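You operate a simulated robot arm through the tools that you are given. There is no shell and no other tool. Be economical: measure what you need, move in short steps, check, and stop when the job is done.

Carry out the task below with a simulated robot arm. There is one attempt and no reset: what you move stays moved.

Task
The wire is off pulley G on stand 3: put it back under.
Fine: free the brake first; then across the felt, grip on the peg, flap shut, brake on again.

Only the result counts: the job must be done as asked and must still hold three seconds after the hand-in. Knocking over, shifting, dropping, spilling or breaking anything else fails it.

Robot
A 6-joint arm with a two-finger parallel gripper, fixed in place. Base frame: the origin is at the foot of the arm, x ahead of it, y to its left, z up. Readings come in mm, degrees, newtons and seconds.
Its first joint turns from -166.0 to 166.0 degrees. Payload 3.91 kg.
Tool frame: the origin (TCP) lies between the finger pads and is the grasp point; the fingertips stand 30 mm ahead of it; z points along the fingers, y is the line along which they close. Largest opening 110 mm; finger width 20, thickness 10; the body of the gripper, 48 by 112 mm, starts 55 mm behind the TCP.
Orientation is that of the tool frame in the base frame, as a unit quaternion [w, x, y, z]. With the fingers straight down and closing along the base's y, the tool's x points along the base's -x, its y along +y and its z along -z.

Tools
- The arm moves only by the tool apply_moves. Its argument "rows" is a list of rows, each a list of 7 numbers: the shift along the base's x, y, z in units of 300 mm (1.0 is 300 mm), then the turn, a rotation vector about the base's x, y, z in units of 90 degrees (1.0 is 90 degrees), then the closure, from 0 (fully open) to 1 (shut). In form: [[x, y, z, rx, ry, rz, jaw], ...]. A call has 1 to 10 rows; each row is the pose to reach, as a shift and turn from the pose commanded when the call began. A call with a number of a shift or a turn outside -1 to 1 is refused whole. Rows are played at 5 a second. More than 50 mm and 8.6 degrees between two rows, or a gripper value outside its range, and nothing of the call is played. A pose out of reach is approached as far as the arm can. The call stops where the force on the tool passes 90 N (or 10 N more than at its start, if that is more) or the arm is blocked; 0.2 s more then pass. The fingers move at their own pace (about 108 mm/s each) and stop on an object; they squeeze with about 27 N. The grip force told is the motor's: it shows also when the fingers shut on nothing. Time passes only in rows, and 0.2 s behind the last, so rows that repeat a pose let the fingers close. The reply holds the time, the measured pose of the TCP, the force on the tool along the base axes, the opening and the grip force, in the units named above and with some noise, with the torque about the TCP (base axes, N m) and any sound that the robot's microphone picked up, and new pictures: "show" is both (left out), scene, wrist or none.
- Cameras (640 x 400 px; columns grow to the right, rows downward): "scene" is fixed at [225.4, -646, 1497.8]; the picture's right is [0.69, -0.72, 0.00], its down [-0.26, -0.25, -0.93] and it looks along [0.67, 0.65, -0.36] (base axes); focal length 322 px, centre (320, 200). "wrist" rides on the gripper at [72, 17, -103] in the tool frame; the picture's right is [-0.23, 0.97, 0.00], its down [-0.76, -0.18, -0.62] and it looks along [-0.61, -0.14, 0.78] (tool axes); focal length 222 px, centre (320, 200). There is no depth. A picture from a camera that has moved, and an enlarged one, comes with that camera's place and axes in the base frame and with its lens. The place of the scene camera against the robot may be out by one fixed shift of up to 12 mm in any direction.
- zoom(camera, box): a new picture of the part [left, top, right, bottom] of that camera's present view, enlarged. It takes no simulated time.
- close_job(): hands the job in; it is judged then, once.

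Go step by step. Nothing tells you positions but the pictures and the camera data: compare them with the known pose of the tool, close in by small moves and look again before you grip or let go. The budget is 120 turns and 200 pictures, counting those below and the enlarged ones. Unless the task says otherwise, let go and move clear before handing in, and close with one line.

The tools are called after ">>>" as a command line: name --pt "numbers of a row" for each row, then --argument value for the rest, lists and objects as JSON in quotes. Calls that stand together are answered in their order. apply_moves: Moves the arm, as the interface text tells. Its arguments: {"type":"object","properties":{"rows":{"type":"array","items":{"type":"array","items":{"type":"number"}}},"show":{"type":"string","enum":["both","scene","wrist","none"]}},"required":["rows"]} The other tools are called the same way: zoom (camera, box) takes an enlarged picture of a part of a camera's view; close_job () hands the job in.

At the start:

```text
t: 0.0
tool_pos: [580.8, 118.3, 1244.9]
ee_rot: [0.0, 0.0, 1.0, 0.0]
contact_force: [0.5, 0.0, 0.1]
wrist_torque: [0.02, -0.05, -0.03]
width: 109.9
grip_force: 0.1
```

scene: 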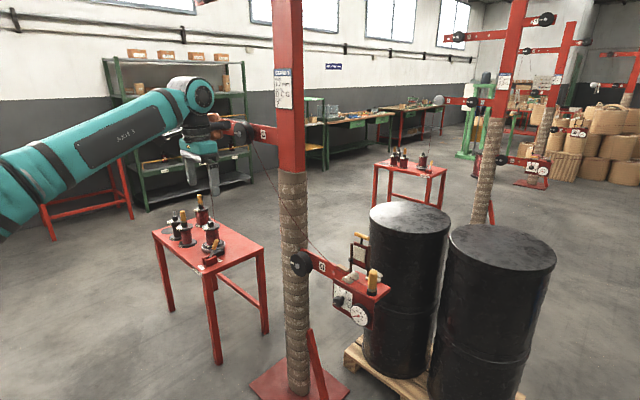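
wrist: 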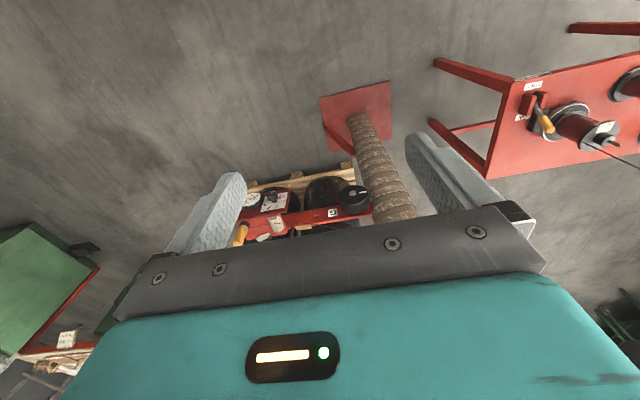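

I see a shop with several red stands with pulleys and a table with reels and a brake. I take enlarged views to understand the labels and where the wire goes.

>>> zoom --camera "scene" --box '[140, 180, 280, 280]'

>>> zoom --camera "scene" --box '[280, 220, 400, 340]'

>>> zoom --camera "scene" --box '[180, 60, 310, 160]'

>>> zoom --camera "wrist" --box '[220, 160, 400, 260]'

>>> zoom --camera "scene" --box '[430, 0, 640, 200]'

```text
4.00 times, centred on (210, 230) of scene
camera zoom: at [225.4, -646.0, 1497.8], right [0.69, -0.72, 0.0], down [-0.26, -0.25, -0.93], along [0.67, 0.65, -0.36], focal length 1287 px, centre (760, 80)
```

zoom: 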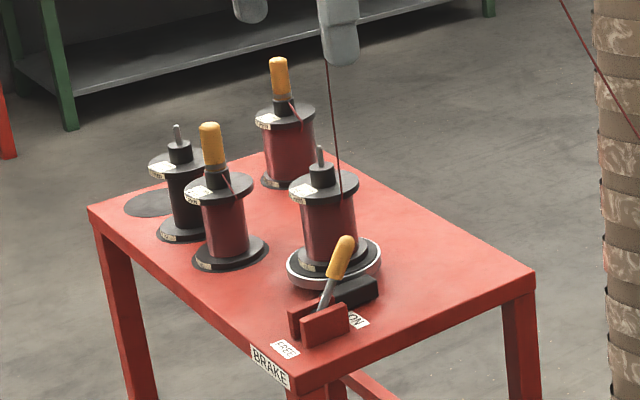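

```text
3.33 times, centred on (340, 280) of scene
camera zoom: at [225.4, -646.0, 1497.8], right [0.69, -0.72, 0.0], down [-0.26, -0.25, -0.93], along [0.67, 0.65, -0.36], focal length 1073 px, centre (253, -67)
```

zoom: 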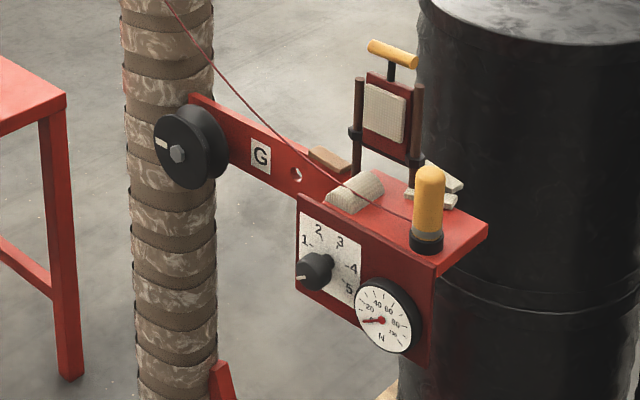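

```text
4.00 times, centred on (245, 110) of scene
camera zoom: at [225.4, -646.0, 1497.8], right [0.69, -0.72, 0.0], down [-0.26, -0.25, -0.93], along [0.67, 0.65, -0.36], focal length 1287 px, centre (620, 560)
```

zoom: 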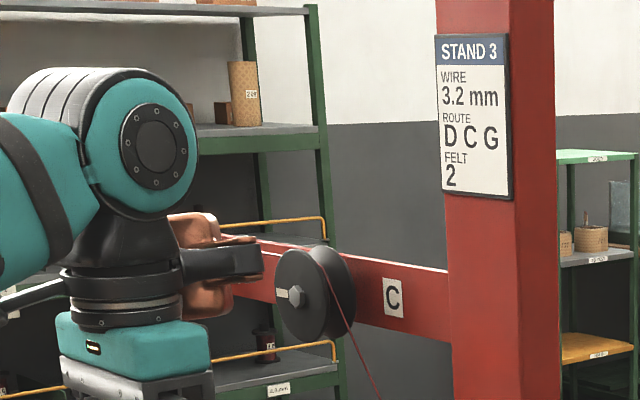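

```text
3.56 times, centred on (310, 210) of wrist
camera zoom: at [507.8, 135.6, 1347.4], right [0.23, 0.97, 0.0], down [0.76, -0.18, 0.62], along [0.61, -0.14, -0.78], focal length 790 px, centre (356, 164)
```

zoom: 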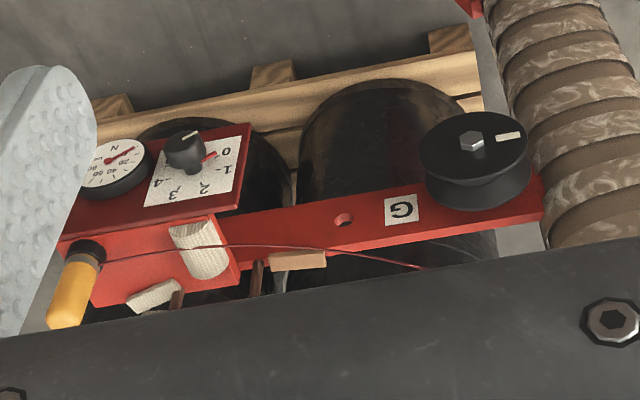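

```text
2.00 times, centred on (535, 100) of scene
camera zoom: at [225.4, -646.0, 1497.8], right [0.69, -0.72, 0.0], down [-0.26, -0.25, -0.93], along [0.67, 0.65, -0.36], focal length 644 px, centre (-110, 400)
```

zoom: 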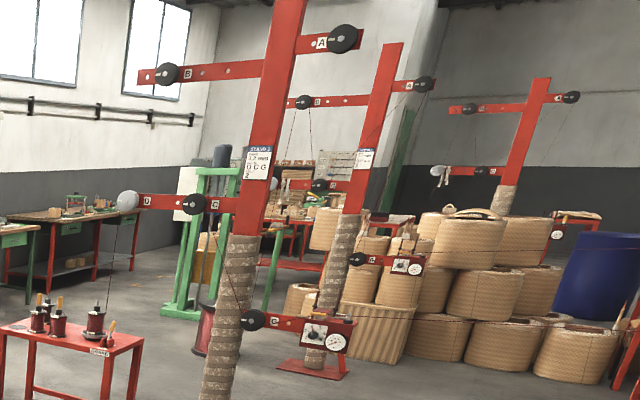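

I take pulley G to be near (915,143,830), and the grip peg near (918,-194,875). The brake table lies to the left, so I move the arm toward it for a better look.

>>> apply_moves --pt "0 0.16 0 0 0 0 0" --pt "0 0.32 -0.03 0 0 0 0" --pt "0 0.48 -0.06 0 0 0 0" --pt "0 0.64 -0.1 0 0 0 0" --pt "0 0.8 -0.13 0 0 0 0" --pt "0 0.95 -0.16 0 0 0 0"

>>> zoom --camera "scene" --box '[320, 270, 390, 330]'

```text
t: 1.4
tool_pos: [580.4, 401.3, 1197.7]
ee_rot: [0.0, 0.001, 1.0, -0.001]
contact_force: [0.8, -0.4, 0.3]
wrist_torque: [0.05, -0.02, 0.0]
width: 110.3
grip_force: 0.0
camera wrist: at [507.4, 417.8, 1300.5], right [0.23, 0.97, 0.0], down [0.76, -0.18, 0.62], along [0.61, -0.14, -0.78], focal length 222 px, centre (320, 200)
```

scene: 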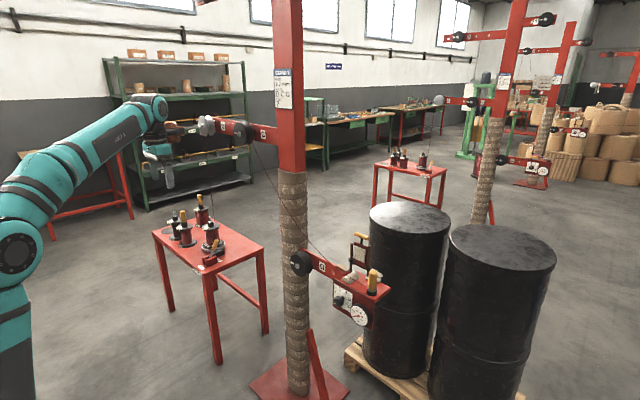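
wrist: 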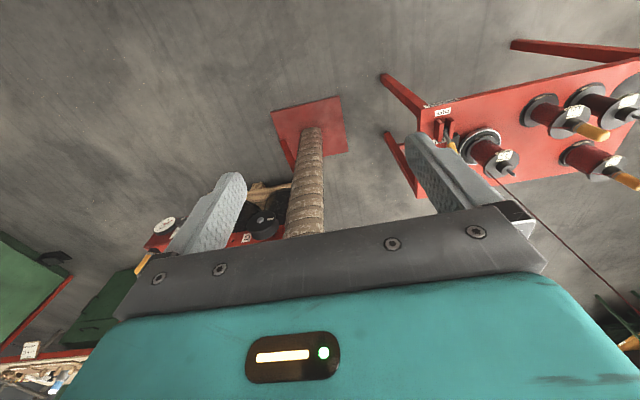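

```text
6.67 times, centred on (355, 300) of scene
camera zoom: at [225.4, -646.0, 1497.8], right [0.69, -0.72, 0.0], down [-0.26, -0.25, -0.93], along [0.67, 0.65, -0.36], focal length 2145 px, centre (87, -467)
```

zoom: 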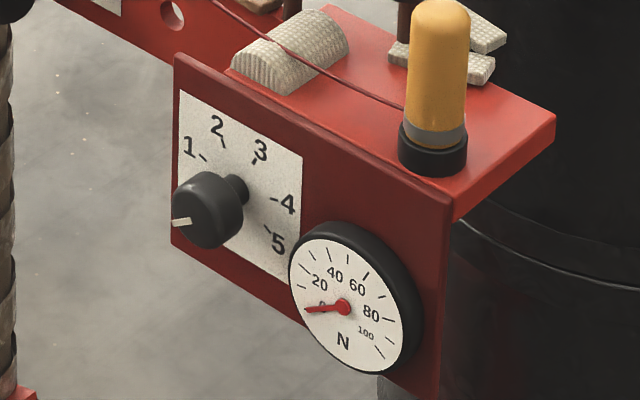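

The felt dial on the console reads 0 and the stand card says FELT 2. I check the neighbouring stands for how they are set, and the table for the brake.

>>> zoom --camera "scene" --box '[490, 140, 560, 190]'

>>> zoom --camera "scene" --box '[485, 60, 575, 120]'

>>> zoom --camera "wrist" --box '[400, 70, 640, 220]'

>>> zoom --camera "scene" --box '[190, 225, 240, 280]'

>>> zoom --camera "scene" --box '[180, 90, 310, 170]'

```text
8.00 times, centred on (525, 165) of scene
camera zoom: at [225.4, -646.0, 1497.8], right [0.69, -0.72, 0.0], down [-0.26, -0.25, -0.93], along [0.67, 0.65, -0.36], focal length 2574 px, centre (-1320, 480)
```

zoom: 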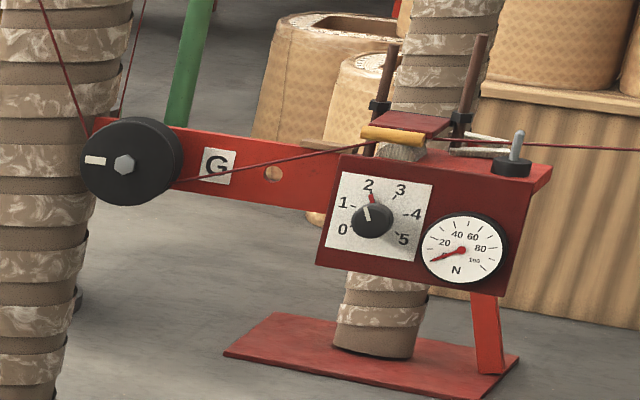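

```text
6.67 times, centred on (530, 90) of scene
camera zoom: at [225.4, -646.0, 1497.8], right [0.69, -0.72, 0.0], down [-0.26, -0.25, -0.93], along [0.67, 0.65, -0.36], focal length 2145 px, centre (-1080, 933)
```

zoom: 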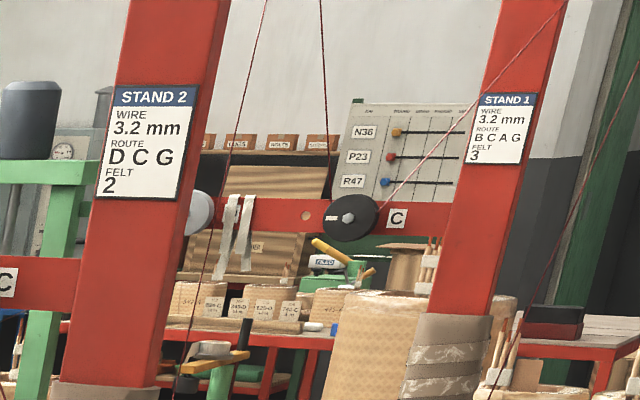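

```text
2.67 times, centred on (520, 145) of wrist
camera zoom: at [507.4, 417.8, 1300.5], right [0.23, 0.97, 0.0], down [0.76, -0.18, 0.62], along [0.61, -0.14, -0.78], focal length 592 px, centre (-213, 347)
```

zoom: 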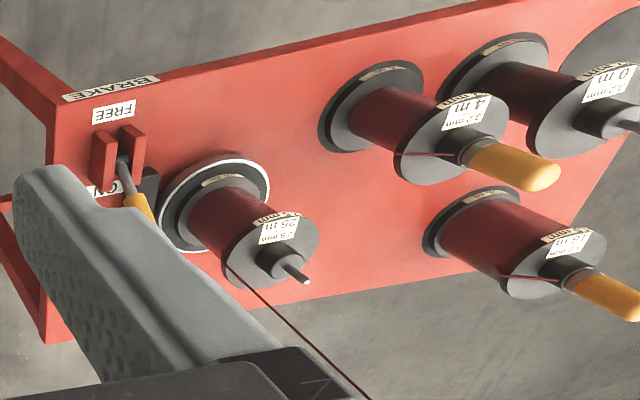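

```text
7.27 times, centred on (215, 252) of scene
camera zoom: at [225.4, -646.0, 1497.8], right [0.69, -0.72, 0.0], down [-0.26, -0.25, -0.93], along [0.67, 0.65, -0.36], focal length 2340 px, centre (1084, -182)
```

zoom: 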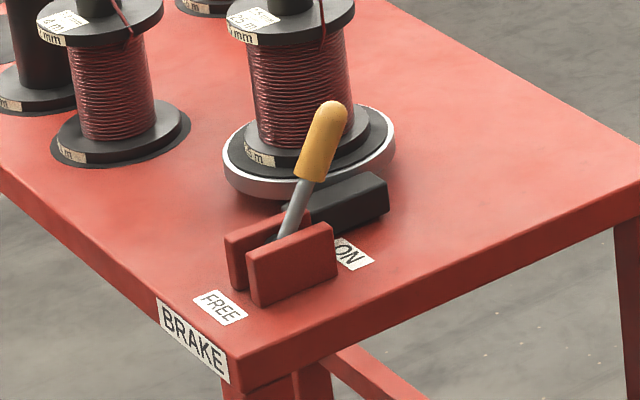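

```text
4.92 times, centred on (245, 130) of scene
camera zoom: at [225.4, -646.0, 1497.8], right [0.69, -0.72, 0.0], down [-0.26, -0.25, -0.93], along [0.67, 0.65, -0.36], focal length 1584 px, centre (689, 545)
```

zoom: 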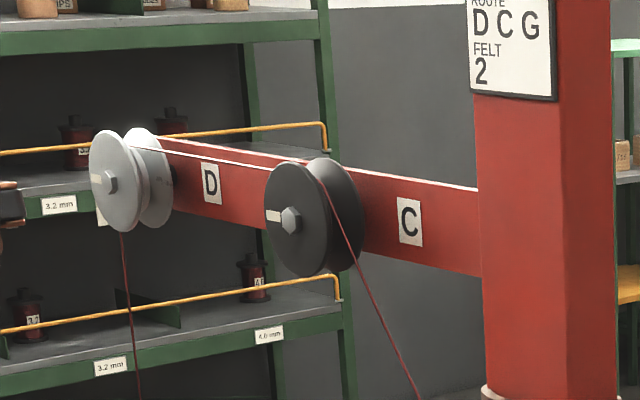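

The brake lever is near (840,745,620), leaning to ON, with FREE toward the robot. I come closer, turning toward the table for better measurement.

>>> apply_moves --pt "-0.02 0.12 -0.09 0 0 0.09 0" --pt "-0.04 0.2 -0.2 0 0 0.18 0" --pt "-0.06 0.28 -0.3 0 0 0.27 0" --pt "-0.08 0.36 -0.4 0 0 0.36 0" --pt "-0.1 0.44 -0.5 0 0 0.44 0" --pt "-0.1 0.5 -0.62 0 0 0.44 0"

```text
t: 2.8
tool_pos: [551.9, 553.5, 1010.6]
ee_rot: [0.001, -0.339, 0.941, 0.001]
contact_force: [-0.5, 0.4, -0.3]
wrist_torque: [0.02, -0.06, 0.0]
width: 109.9
grip_force: 0.0
camera wrist: at [484.5, 520.8, 1113.8], right [-0.45, 0.89, 0.0], down [0.7, 0.35, 0.62], along [0.56, 0.28, -0.78], focal length 222 px, centre (320, 200)
```

scene: 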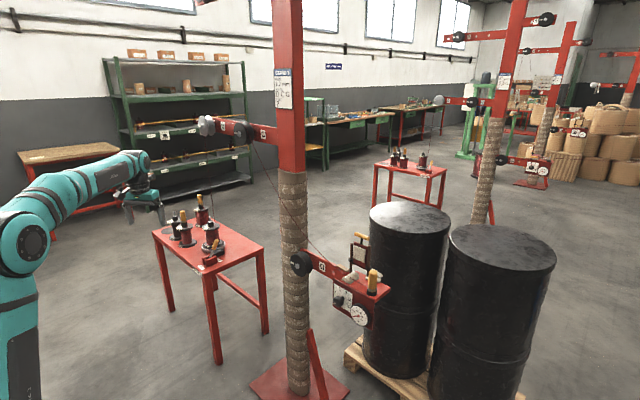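
wrist: 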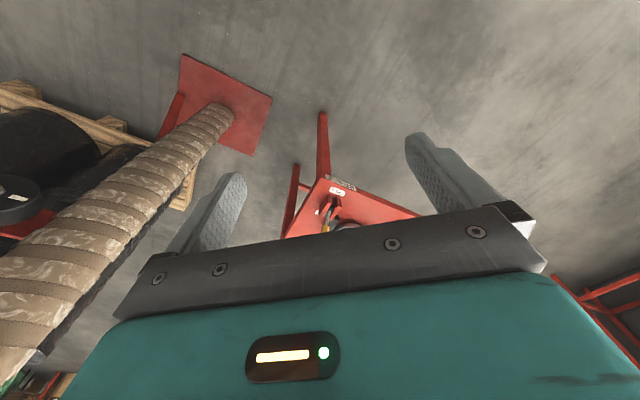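

>>> zoom --camera "wrist" --box '[270, 150, 430, 250]'

```text
4.00 times, centred on (350, 200) of wrist
camera zoom: at [484.5, 520.8, 1113.8], right [-0.45, 0.89, 0.0], down [0.7, 0.35, 0.62], along [0.56, 0.28, -0.78], focal length 888 px, centre (200, 200)
```

zoom: 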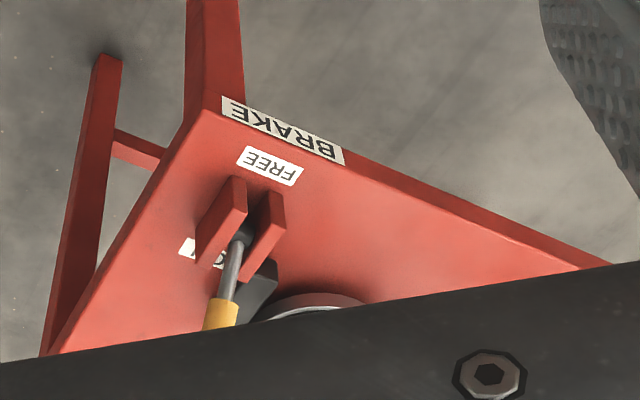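

FREE label triangulates to (812,743,583), table top about z=583. I move forward so the lever is in the clear upper part of the wrist view.

>>> apply_moves --pt "0.12 0.08 0 0 0 0 0" --pt "0.24 0.16 -0.03 0 0 0 0" --pt "0.36 0.24 -0.06 0 0 0 0" --pt "0.44 0.32 -0.1 0 0 0 0" --pt "0.5 0.4 -0.15 0 0 0 0"

```text
t: 4.0
tool_pos: [700.4, 674.0, 964.6]
ee_rot: [0.001, -0.339, 0.941, 0.0]
contact_force: [-1.5, 0.1, 0.3]
wrist_torque: [0.03, -0.08, 0.01]
width: 109.9
grip_force: 0.0
camera wrist: at [632.7, 640.0, 1066.8], right [-0.45, 0.9, 0.0], down [0.7, 0.35, 0.62], along [0.56, 0.28, -0.78], focal length 222 px, centre (320, 200)
```

scene: 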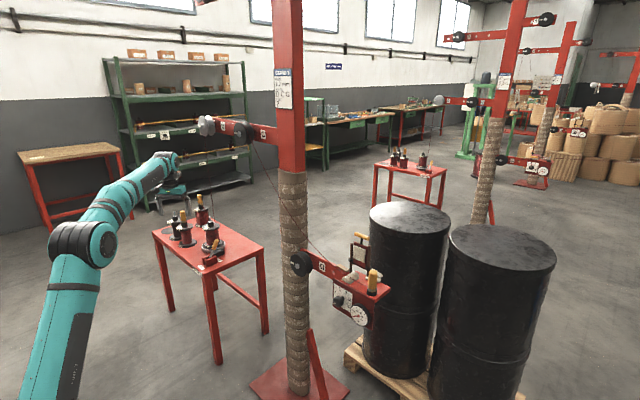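
wrist: 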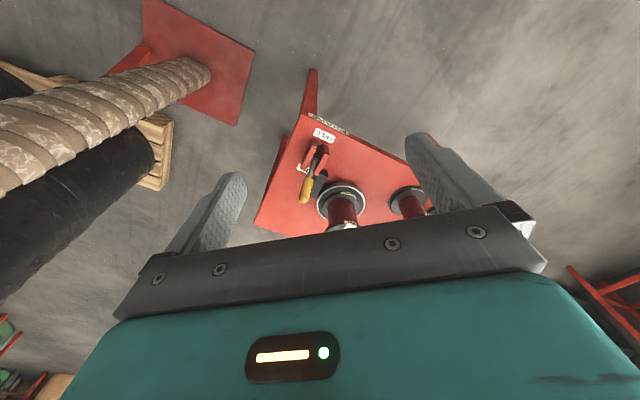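

>>> zoom --camera "wrist" --box '[260, 110, 380, 230]'

```text
3.33 times, centred on (320, 170) of wrist
camera zoom: at [632.7, 640.0, 1066.8], right [-0.45, 0.9, 0.0], down [0.7, 0.35, 0.62], along [0.56, 0.28, -0.78], focal length 740 px, centre (320, 300)
```

zoom: 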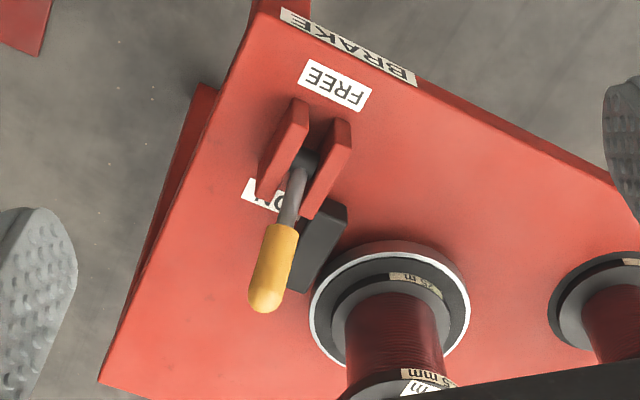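

The lever pivots near (857,741,605), and its handle tip is near (904,737,712), leaning +x (ON). I'll straddle it with the fingers opening along x, with the tool tilted toward +y; first I turn the yaw.

>>> apply_moves --pt "0.03 -0.06 -0.02 0 0 0.093 0.3" --pt "0.06 -0.12 -0.04 0 0 0.186 0.3" --pt "0.1 -0.18 -0.06 0 0 0.279 0.3" --pt "0.14 -0.24 -0.08 0 0 0.372 0.3" --pt "0.17 -0.3 -0.1 0 0 0.465 0.3" --pt "0.2 -0.38 -0.12 0 0 0.555 0.3" --show "none"

>>> apply_moves --pt "0.03 0 0 0.09 0 0 0.3" --pt "0.08 0 -0.02 0.18 0 0 0.3" --pt "0.14 0 -0.04 0.27 0 0 0.3" --pt "0.2 0.04 -0.07 0.36 0 0 0.3" --pt "0.26 0.08 -0.1 0.42 0 0 0.3"

```text
t: 5.4
tool_pos: [759.4, 560.4, 927.5]
ee_rot: [0.0, -0.706, 0.709, 0.0]
contact_force: [-0.1, 0.2, 0.5]
wrist_torque: [-0.06, -0.01, 0.0]
width: 77.0
grip_force: 0.1
```

```text
t: 6.6
tool_pos: [836.9, 581.9, 899.7]
ee_rot: [0.229, -0.666, 0.672, 0.23]
contact_force: [-1.2, 0.6, 1.6]
wrist_torque: [-0.03, -0.03, -0.01]
width: 77.0
grip_force: 0.1
camera wrist: at [819.8, 462.6, 936.3], right [-0.97, 0.19, 0.14], down [0.18, 0.22, 0.96], along [0.15, 0.96, -0.24], focal length 222 px, centre (320, 200)
```

scene: 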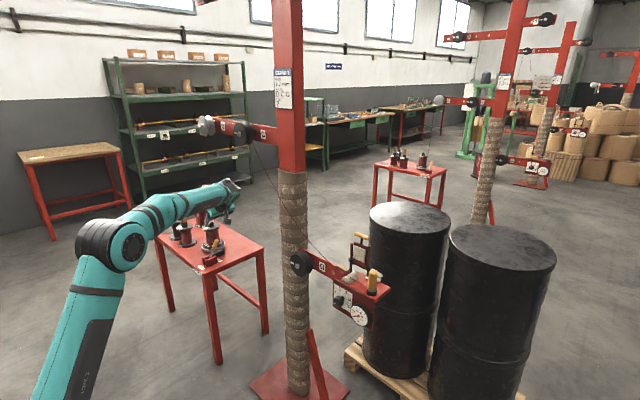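
wrist: 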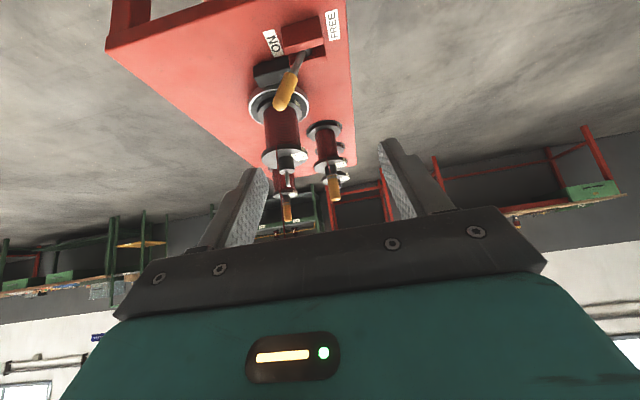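

The lever tip rechecks at (899,737,718). I bring the fingers to straddle the handle at about (890,735,692).

>>> apply_moves --pt "0.06 0.08 -0.11 0 0 0 0.3" --pt "0.12 0.16 -0.22 0 0 0 0.3" --pt "0.177 0.24 -0.33 0 0 0 0.3" --pt "0.177 0.303 -0.43 0 0 0 0.3" --pt "0.177 0.36 -0.52 0 0 0 0.3"

```text
t: 7.8
tool_pos: [893.8, 691.2, 743.5]
ee_rot: [0.229, -0.666, 0.672, 0.23]
contact_force: [-0.3, -0.4, 0.7]
wrist_torque: [-0.03, 0.02, -0.03]
width: 76.8
grip_force: 0.1
camera wrist: at [875.1, 571.0, 780.6], right [-0.97, 0.19, 0.14], down [0.18, 0.22, 0.96], along [0.15, 0.96, -0.25], focal length 222 px, centre (320, 200)
```

scene: 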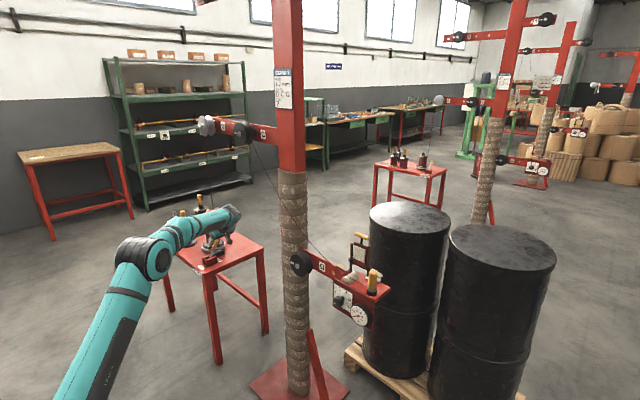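
wrist: 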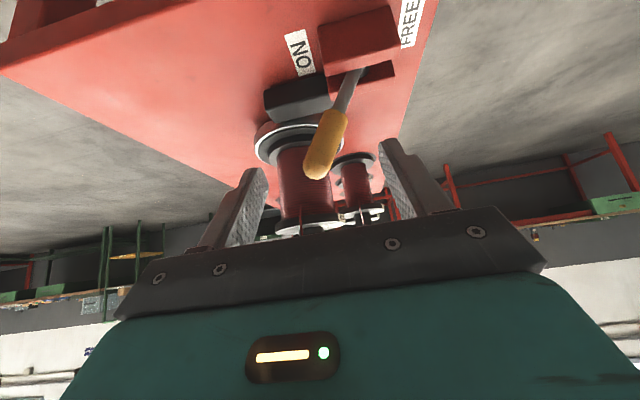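

The handle lies between the fingers. I advance along the tool to enclose it.

>>> apply_moves --pt "0 0.06 -0.07 0 0 0 0.3" --pt "0 0.1 -0.13 0 0 0 0.3" --pt "0 0.146 -0.175 0 0 0 0.3" --pt "0 0.146 -0.175 0 0 0 0.3"

```text
t: 8.8
tool_pos: [891.9, 734.4, 689.0]
ee_rot: [0.228, -0.666, 0.672, 0.23]
contact_force: [1.1, 0.6, 0.6]
wrist_torque: [0.02, 0.02, 0.01]
width: 76.8
grip_force: 0.1
camera wrist: at [874.5, 615.0, 726.6], right [-0.97, 0.19, 0.14], down [0.18, 0.22, 0.96], along [0.15, 0.96, -0.25], focal length 222 px, centre (320, 200)
```

scene: 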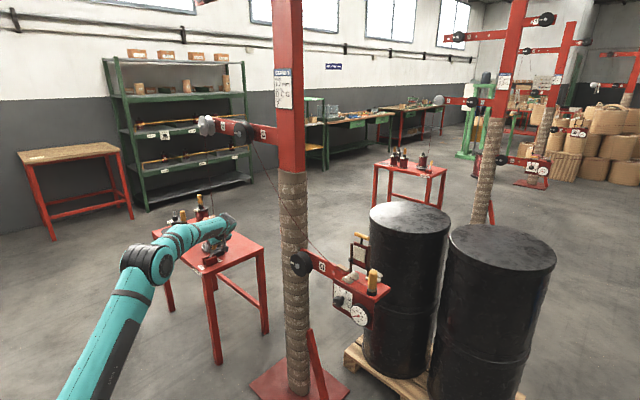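
wrist: 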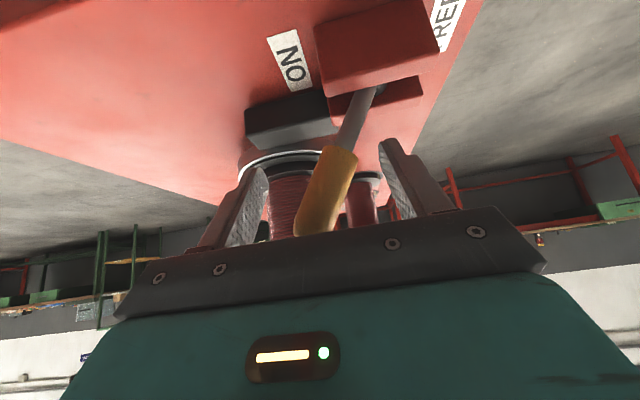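

The handle is enclosed; I sweep toward −x to FREE and watch the force.

>>> apply_moves --pt "-0.07 0 0.0 0 0 0 0.3" --pt "-0.13 0 0.01 0 0 0 0.3" --pt "-0.18 0 0.02 0 0 0 0.3" --pt "-0.23 0 0.02 0 0 0 0.3" --pt "-0.28 0 0.01 0 0 0 0.3" --pt "-0.31 0 0 0 0 0 0.3" --pt "-0.33 0 0 0 0 0 0.3"

>>> zoom --camera "scene" --box '[180, 205, 260, 280]'

```text
t: 10.4
tool_pos: [794.3, 735.1, 690.2]
ee_rot: [0.228, -0.667, 0.671, 0.23]
contact_force: [4.7, 1.3, -0.6]
wrist_torque: [0.08, -0.04, 0.05]
width: 79.1
grip_force: 2.2
camera wrist: at [775.6, 614.6, 727.6], right [-0.97, 0.19, 0.14], down [0.18, 0.22, 0.96], along [0.15, 0.96, -0.25], focal length 222 px, centre (320, 200)
```

scene: 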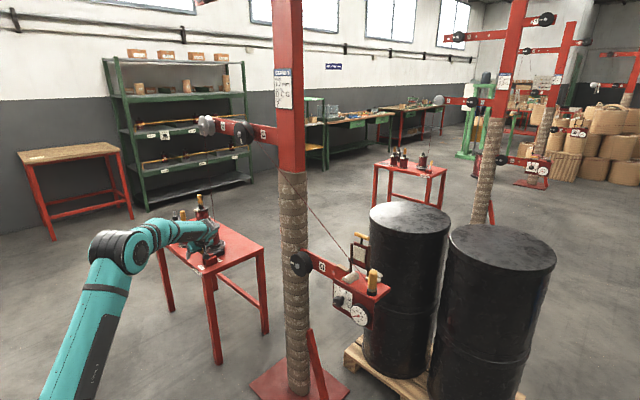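
wrist: 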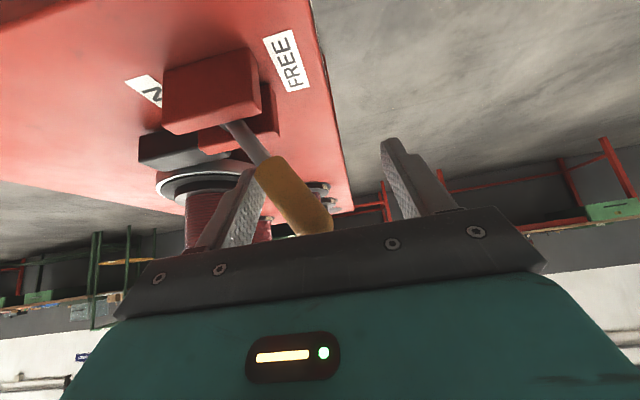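

```text
5.33 times, centred on (220, 242) of scene
camera zoom: at [225.4, -646.0, 1497.8], right [0.69, -0.72, 0.0], down [-0.26, -0.25, -0.93], along [0.67, 0.65, -0.36], focal length 1716 px, centre (853, -27)
```

zoom: 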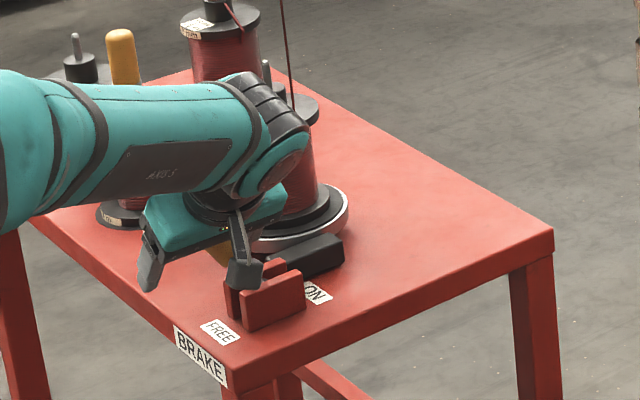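

The lever now leans to FREE; I push a bit more to feel for the end stop.

>>> apply_moves --pt "-0.03 0 0 0 0 0 0.3" --pt "-0.05 0 0 0 0 0 0.3" --pt "-0.05 0 0 0 0 0 0.3" --show "wrist"

```text
t: 11.2
tool_pos: [781.5, 735.1, 690.4]
ee_rot: [0.229, -0.665, 0.673, 0.229]
contact_force: [53.4, 6.7, 0.9]
wrist_torque: [0.13, -1.01, 0.32]
width: 103.6
grip_force: 26.3
camera wrist: at [762.5, 614.5, 727.5], right [-0.97, 0.19, 0.14], down [0.18, 0.22, 0.96], along [0.15, 0.96, -0.25], focal length 222 px, centre (320, 200)
```

wrist: 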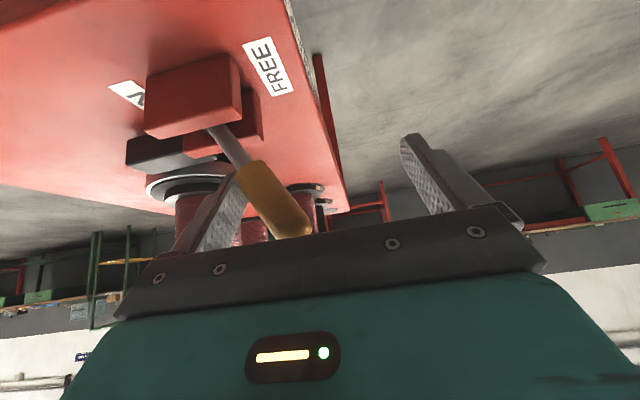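

The end stop is felt, so the brake is free. I re-centre and retract.

>>> apply_moves --pt "0.05 0 0 0 0 0 0.15" --pt "0.06 -0.03 0.04 0 0 0 0.15" --pt "0.06 -0.1 0.13 0 0 0 0.15" --pt "0.06 -0.18 0.23 0 0 0 0.15" --pt "0.06 -0.26 0.33 0 0 0 0.15" --pt "0.06 -0.34 0.44 0 0 0 0.15"

>>> zoom --camera "wrist" --box '[200, 0, 400, 200]'

```text
t: 12.6
tool_pos: [796.7, 633.4, 822.3]
ee_rot: [0.227, -0.667, 0.671, 0.23]
contact_force: [0.1, -0.4, -1.2]
wrist_torque: [0.0, 0.03, 0.03]
width: 93.5
grip_force: 0.1
camera wrist: at [778.6, 513.8, 859.4], right [-0.97, 0.18, 0.15], down [0.18, 0.22, 0.96], along [0.14, 0.96, -0.25], focal length 222 px, centre (320, 200)
```

scene: 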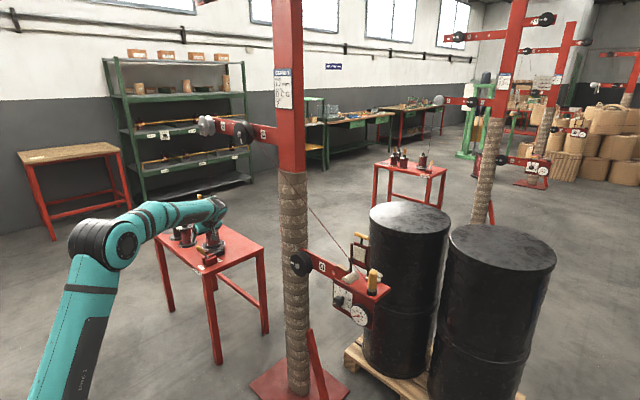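
wrist: 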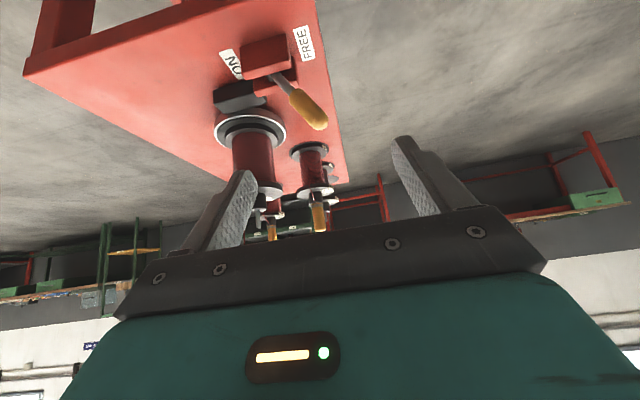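

```text
2.00 times, centred on (300, 100) of wrist
camera zoom: at [778.6, 513.8, 859.4], right [-0.97, 0.18, 0.15], down [0.18, 0.22, 0.96], along [0.14, 0.96, -0.25], focal length 444 px, centre (360, 400)
```

zoom: 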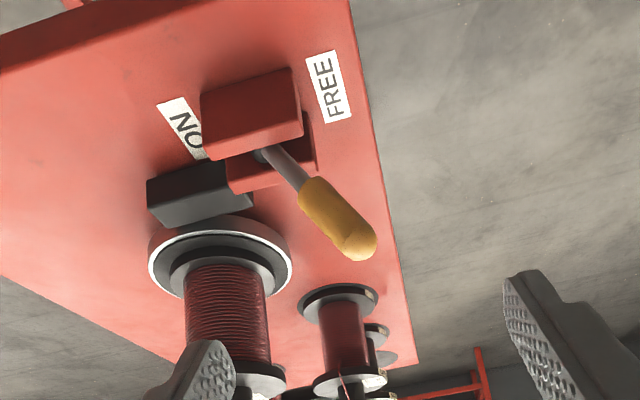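

The brake stays free. Now I bring the tool back to a neutral pose and head toward the console.

>>> apply_moves --pt "-0.06 -0.1 0.08 -0.09 0 0 0" --pt "-0.14 -0.2 0.16 -0.18 0 0 0" --pt "-0.22 -0.3 0.24 -0.27 0 0 0" --pt "-0.3 -0.38 0.32 -0.36 0 0 0" --pt "-0.38 -0.46 0.4 -0.42 0 0 0" --show "none"

>>> apply_moves --pt "-0.03 -0.1 0 0 0 -0.095 0" --pt "-0.06 -0.2 0 0 0 -0.19 0" --pt "-0.09 -0.3 0 0 0 -0.285 0" --pt "-0.12 -0.4 0 0 0 -0.38 0" --pt "-0.15 -0.5 0 0 0 -0.475 0" --pt "-0.18 -0.6 0 0 0 -0.57 0" --pt "-0.21 -0.7 0 0 0 -0.665 0" --pt "-0.24 -0.8 0 0 0 -0.76 0" --pt "-0.27 -0.9 0 0 0 -0.855 0" --pt "-0.3 -1.0 0 0 0 -0.95 0" --show "none"

>>> apply_moves --pt "0 -0.12 0 0 0 -0.05 0" --pt "0 -0.24 0 0 0 -0.05 0" --pt "0 -0.36 0 0 0 -0.05 0" --pt "0 -0.48 0 0 0 -0.05 0" --pt "0 -0.6 0 0 0 -0.05 0" --pt "0 -0.7 0 0 0 -0.05 0"

```text
t: 13.8
tool_pos: [680.2, 497.4, 942.2]
ee_rot: [-0.002, -0.704, 0.71, 0.0]
contact_force: [0.2, 0.2, -0.3]
wrist_torque: [-0.04, 0.02, -0.02]
width: 109.9
grip_force: 0.0
```

```text
t: 16.0
tool_pos: [592.3, 193.4, 941.5]
ee_rot: [0.0, -0.034, 0.999, 0.0]
contact_force: [0.4, -0.3, -0.4]
wrist_torque: [-0.01, -0.02, 0.0]
width: 110.0
grip_force: 0.1
```

```text
t: 17.4
tool_pos: [592.4, -16.0, 942.8]
ee_rot: [-0.001, 0.005, 1.0, 0.001]
contact_force: [-0.1, 0.5, 0.2]
wrist_torque: [0.02, -0.02, 0.0]
width: 109.7
grip_force: 0.2
camera wrist: at [519.3, 2.2, 1045.7], right [0.23, 0.97, 0.0], down [0.76, -0.18, 0.62], along [0.61, -0.15, -0.78], focal length 222 px, centre (320, 200)
```

scene: 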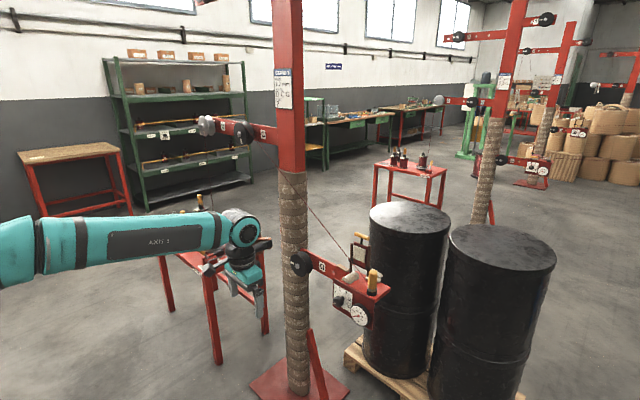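
wrist: 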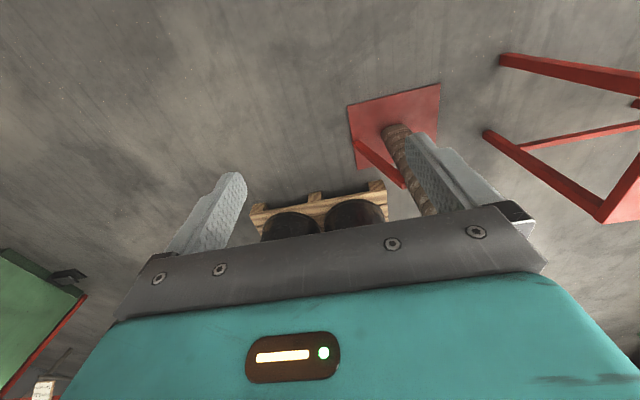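

The console is out of view; I tilt the tool forward so that the camera looks at it.

>>> apply_moves --pt "-0.02 -0.05 0.04 0 -0.09 0 0" --pt "-0.04 -0.1 0.08 0 -0.18 0 0" --pt "-0.06 -0.15 0.12 0 -0.27 0 0" --pt "-0.08 -0.2 0.16 0 -0.36 0 0" --pt "-0.1 -0.2 0.2 0 -0.45 0 0"

>>> zoom --camera "wrist" --box '[220, 40, 460, 210]'

```text
t: 18.6
tool_pos: [561.0, -74.0, 1002.2]
ee_rot: [0.346, 0.004, 0.938, 0.001]
contact_force: [0.8, -0.4, -0.1]
wrist_torque: [0.02, 0.04, 0.03]
width: 110.0
grip_force: 0.1
camera wrist: at [439.1, -56.9, 1033.5], right [0.18, 0.97, 0.15], down [0.17, -0.18, 0.97], along [0.97, -0.15, -0.2], focal length 222 px, centre (320, 200)
```

scene: 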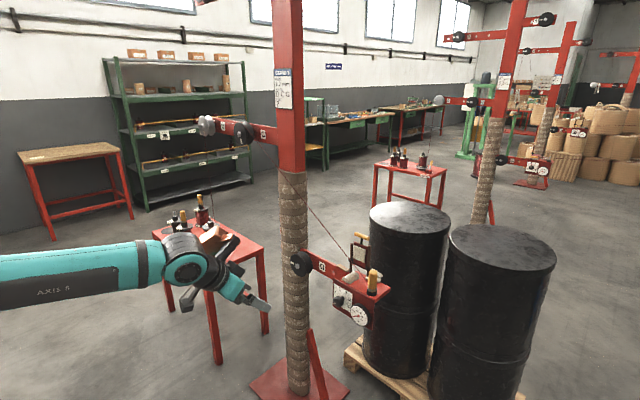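
wrist: 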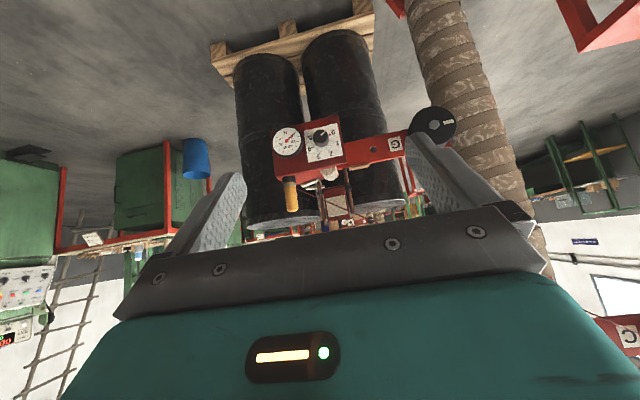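

```text
2.35 times, centred on (340, 125) of wrist
camera zoom: at [439.1, -56.9, 1033.5], right [0.18, 0.97, 0.15], down [0.17, -0.18, 0.97], along [0.97, -0.15, -0.2], focal length 523 px, centre (273, 376)
```

zoom: 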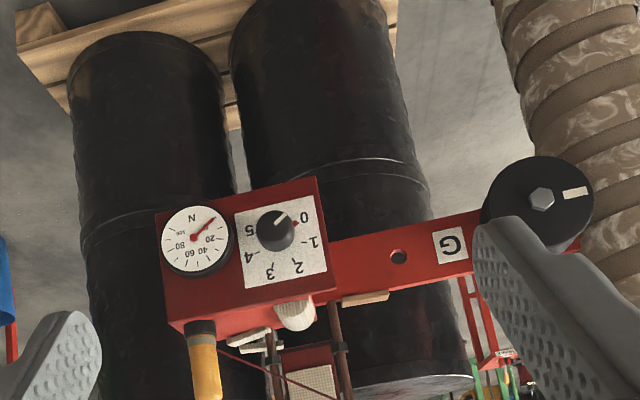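

The console is ahead: pulley G hub near (921,141,816), felt near y=-99, grip near (918,-195) spanning z 870–940, dial at 0. I tilt to about 70° and draw up in front of the grip.

>>> apply_moves --pt "0.1 -0.1 0 0 -0.09 0 0" --pt "0.2 -0.2 -0.05 0 -0.18 0 0" --pt "0.3 -0.3 -0.1 0 -0.27 0 0" --pt "0.4 -0.38 -0.15 0 -0.333 0 0" --pt "0.5 -0.4 -0.2 0 -0.333 0 0"

>>> zoom --camera "wrist" --box '[220, 60, 460, 220]'

```text
t: 19.8
tool_pos: [710.1, -193.9, 943.6]
ee_rot: [0.577, 0.003, 0.817, 0.002]
contact_force: [-0.1, -0.3, 0.6]
wrist_torque: [0.02, 0.04, -0.03]
width: 110.0
grip_force: 0.1
camera wrist: at [588.7, -177.5, 909.9], right [0.08, 0.97, 0.22], down [-0.33, -0.18, 0.92], along [0.94, -0.15, 0.31], focal length 222 px, centre (320, 200)
```

scene: 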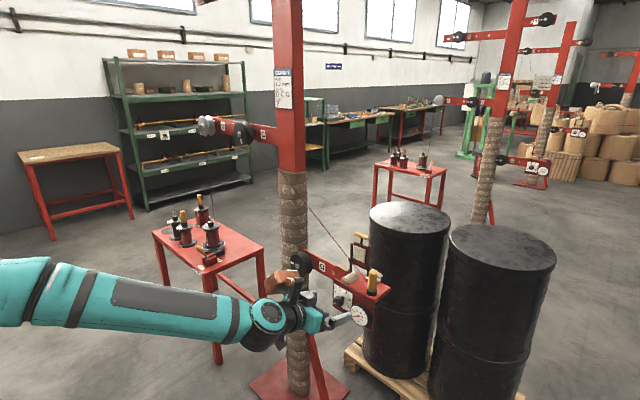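
wrist: 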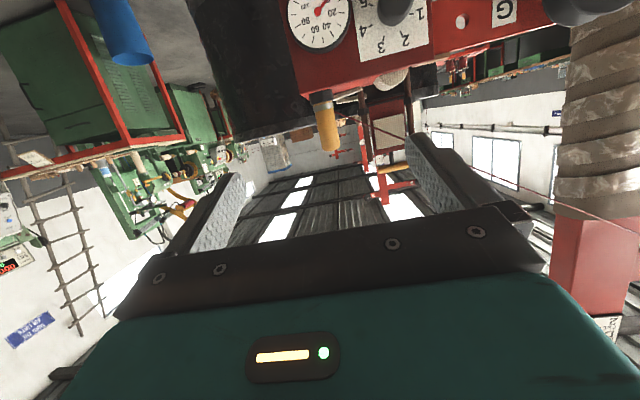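

```text
2.50 times, centred on (340, 140) of wrist
camera zoom: at [588.7, -177.5, 909.9], right [0.08, 0.97, 0.22], down [-0.33, -0.18, 0.92], along [0.94, -0.15, 0.31], focal length 555 px, centre (270, 350)
```

zoom: 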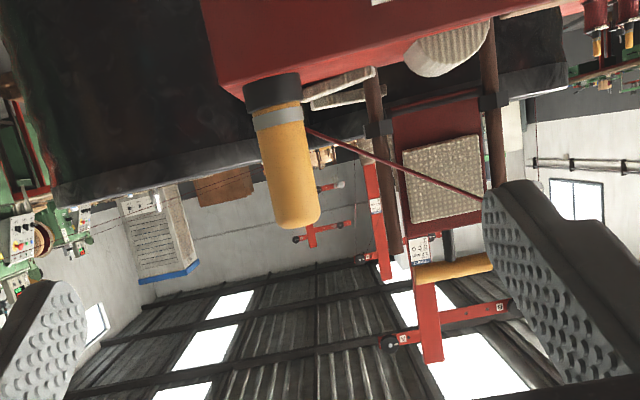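

The grip stands at about (918,-197), z 871–948, with the wire leaving its lower ring to the left and up. I narrow the fingers and come in at z≈932, above the wire.

>>> apply_moves --pt "0.1 -0.01 -0.02 0 0 0 0.6" --pt "0.22 -0.01 -0.04 0 0 0 0.6" --pt "0.34 -0.01 -0.04 0 0 0 0.6" --pt "0.46 -0.01 -0.04 0 0 0 0.6" --pt "0.5 -0.01 -0.04 0 0 0 0.6"

>>> zoom --camera "scene" --box '[320, 220, 420, 320]'

```text
t: 21.0
tool_pos: [862.7, -197.7, 930.0]
ee_rot: [0.578, 0.003, 0.816, 0.002]
contact_force: [0.2, 0.5, 1.1]
wrist_torque: [0.03, -0.01, 0.04]
width: 43.9
grip_force: 0.0
camera wrist: at [739.6, -180.1, 896.2], right [0.08, 0.97, 0.22], down [-0.33, -0.18, 0.92], along [0.94, -0.15, 0.31], focal length 222 px, centre (320, 200)
```

scene: 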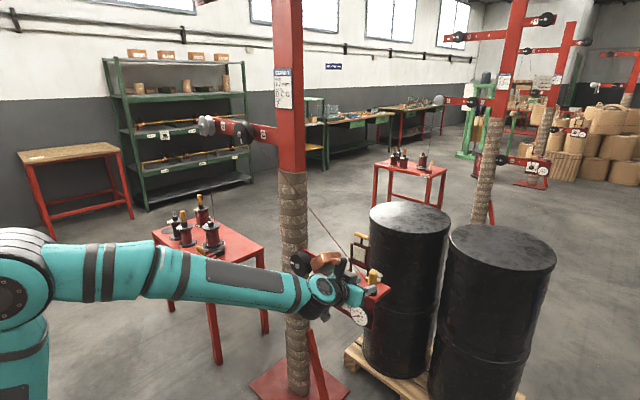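
wrist: 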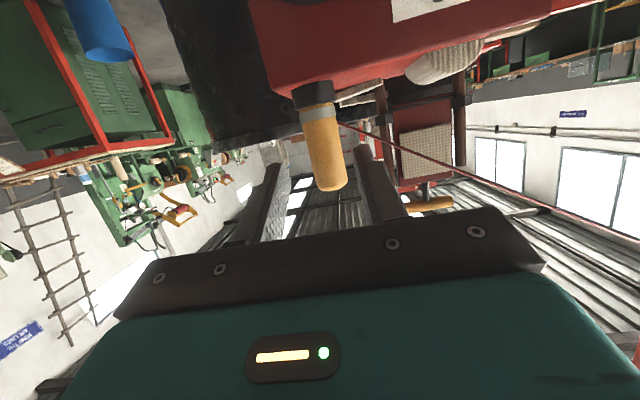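

```text
4.00 times, centred on (370, 270) of scene
camera zoom: at [225.4, -646.0, 1497.8], right [0.69, -0.72, 0.0], down [-0.26, -0.25, -0.93], along [0.67, 0.65, -0.36], focal length 1287 px, centre (120, -80)
```

zoom: 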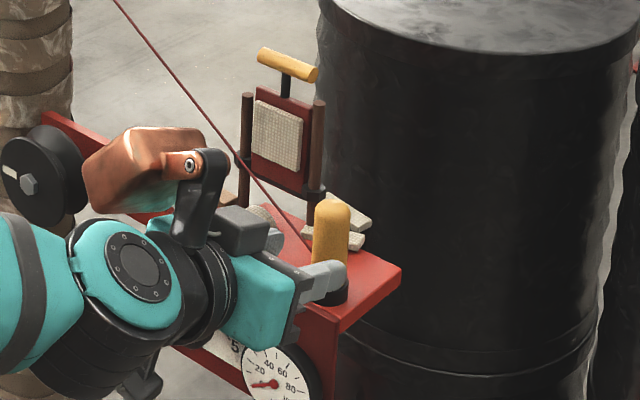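

The grip is lined up between the fingers. I advance the last 55 mm and close.

>>> apply_moves --pt "0.1 0 0 0 0 0 0.6" --pt "0.185 0 0 0 0 0 0.6" --pt "0.185 0 0 0 0 0 1" --pt "0.185 0 0 0 0 0 1" --pt "0.185 0 0 0 0 0 1"

>>> zoom --camera "scene" --box '[320, 220, 420, 320]'

```text
t: 22.2
tool_pos: [917.9, -199.5, 929.3]
ee_rot: [0.577, 0.003, 0.817, 0.002]
contact_force: [1.5, 5.7, 1.8]
wrist_torque: [0.14, -0.05, 0.0]
width: 26.0
grip_force: 26.9
camera wrist: at [795.6, -182.0, 895.9], right [0.08, 0.97, 0.22], down [-0.33, -0.18, 0.92], along [0.94, -0.15, 0.31], focal length 222 px, centre (320, 200)
```

scene: 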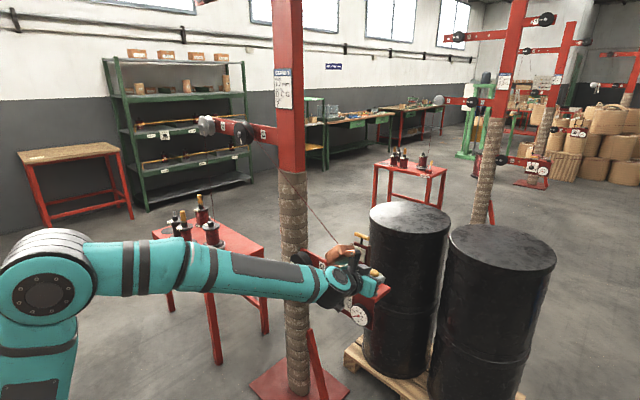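
wrist: 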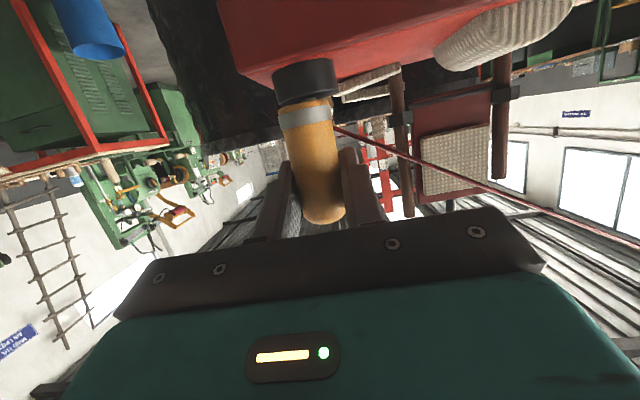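

```text
4.00 times, centred on (370, 270) of scene
camera zoom: at [225.4, -646.0, 1497.8], right [0.69, -0.72, 0.0], down [-0.26, -0.25, -0.93], along [0.67, 0.65, -0.36], focal length 1287 px, centre (120, -80)
```

zoom: 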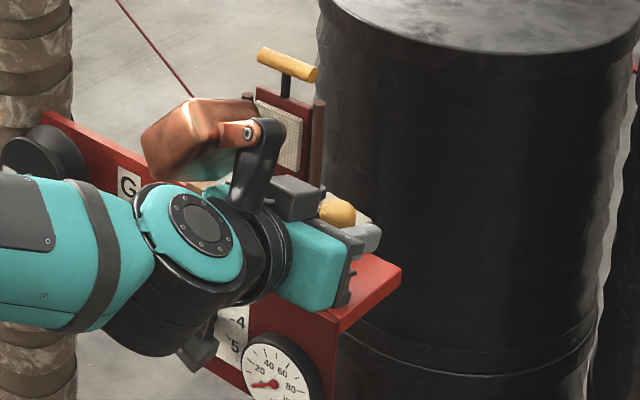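

The grip is held (26 mm) at about (918,-199.5,929), a pose I'll reuse for putting it back. I lift it straight off the peg.

>>> apply_moves --pt "0 -0.005 0.04 0 0 0 1" --pt "0 -0.005 0.1 0 0 0 1" --pt "0 -0.005 0.18 0 0 0 1" --pt "0 -0.005 0.26 0 0 0 1" --pt "-0.02 -0.005 0.33 0 0 0 1"

>>> zoom --camera "scene" --box '[280, 190, 430, 340]'

```text
t: 23.4
tool_pos: [912.5, -200.1, 1027.8]
ee_rot: [0.577, 0.003, 0.817, 0.002]
contact_force: [-0.6, -0.5, 0.0]
wrist_torque: [0.01, -0.01, -0.02]
width: 26.0
grip_force: 27.2
camera wrist: at [790.2, -181.8, 995.6], right [0.08, 0.97, 0.22], down [-0.33, -0.18, 0.93], along [0.94, -0.15, 0.31], focal length 222 px, centre (320, 200)
```

scene: 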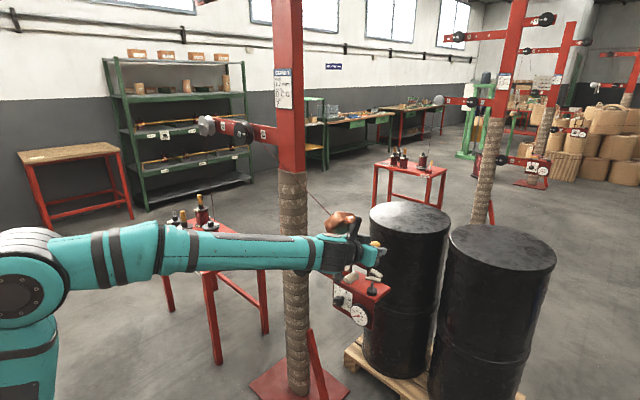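
wrist: 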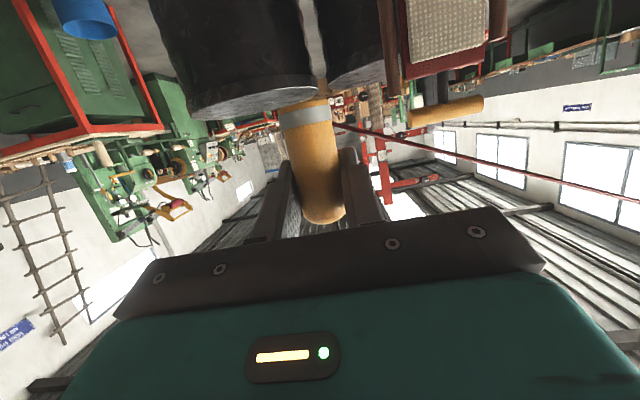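

```text
2.67 times, centred on (355, 265) of scene
camera zoom: at [225.4, -646.0, 1497.8], right [0.69, -0.72, 0.0], down [-0.26, -0.25, -0.93], along [0.67, 0.65, -0.36], focal length 858 px, centre (227, 27)
```

zoom: 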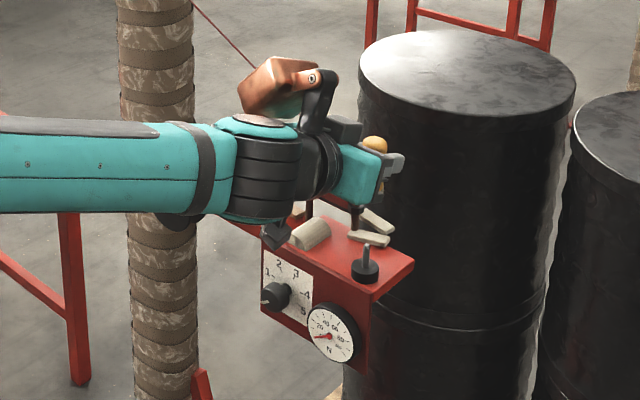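

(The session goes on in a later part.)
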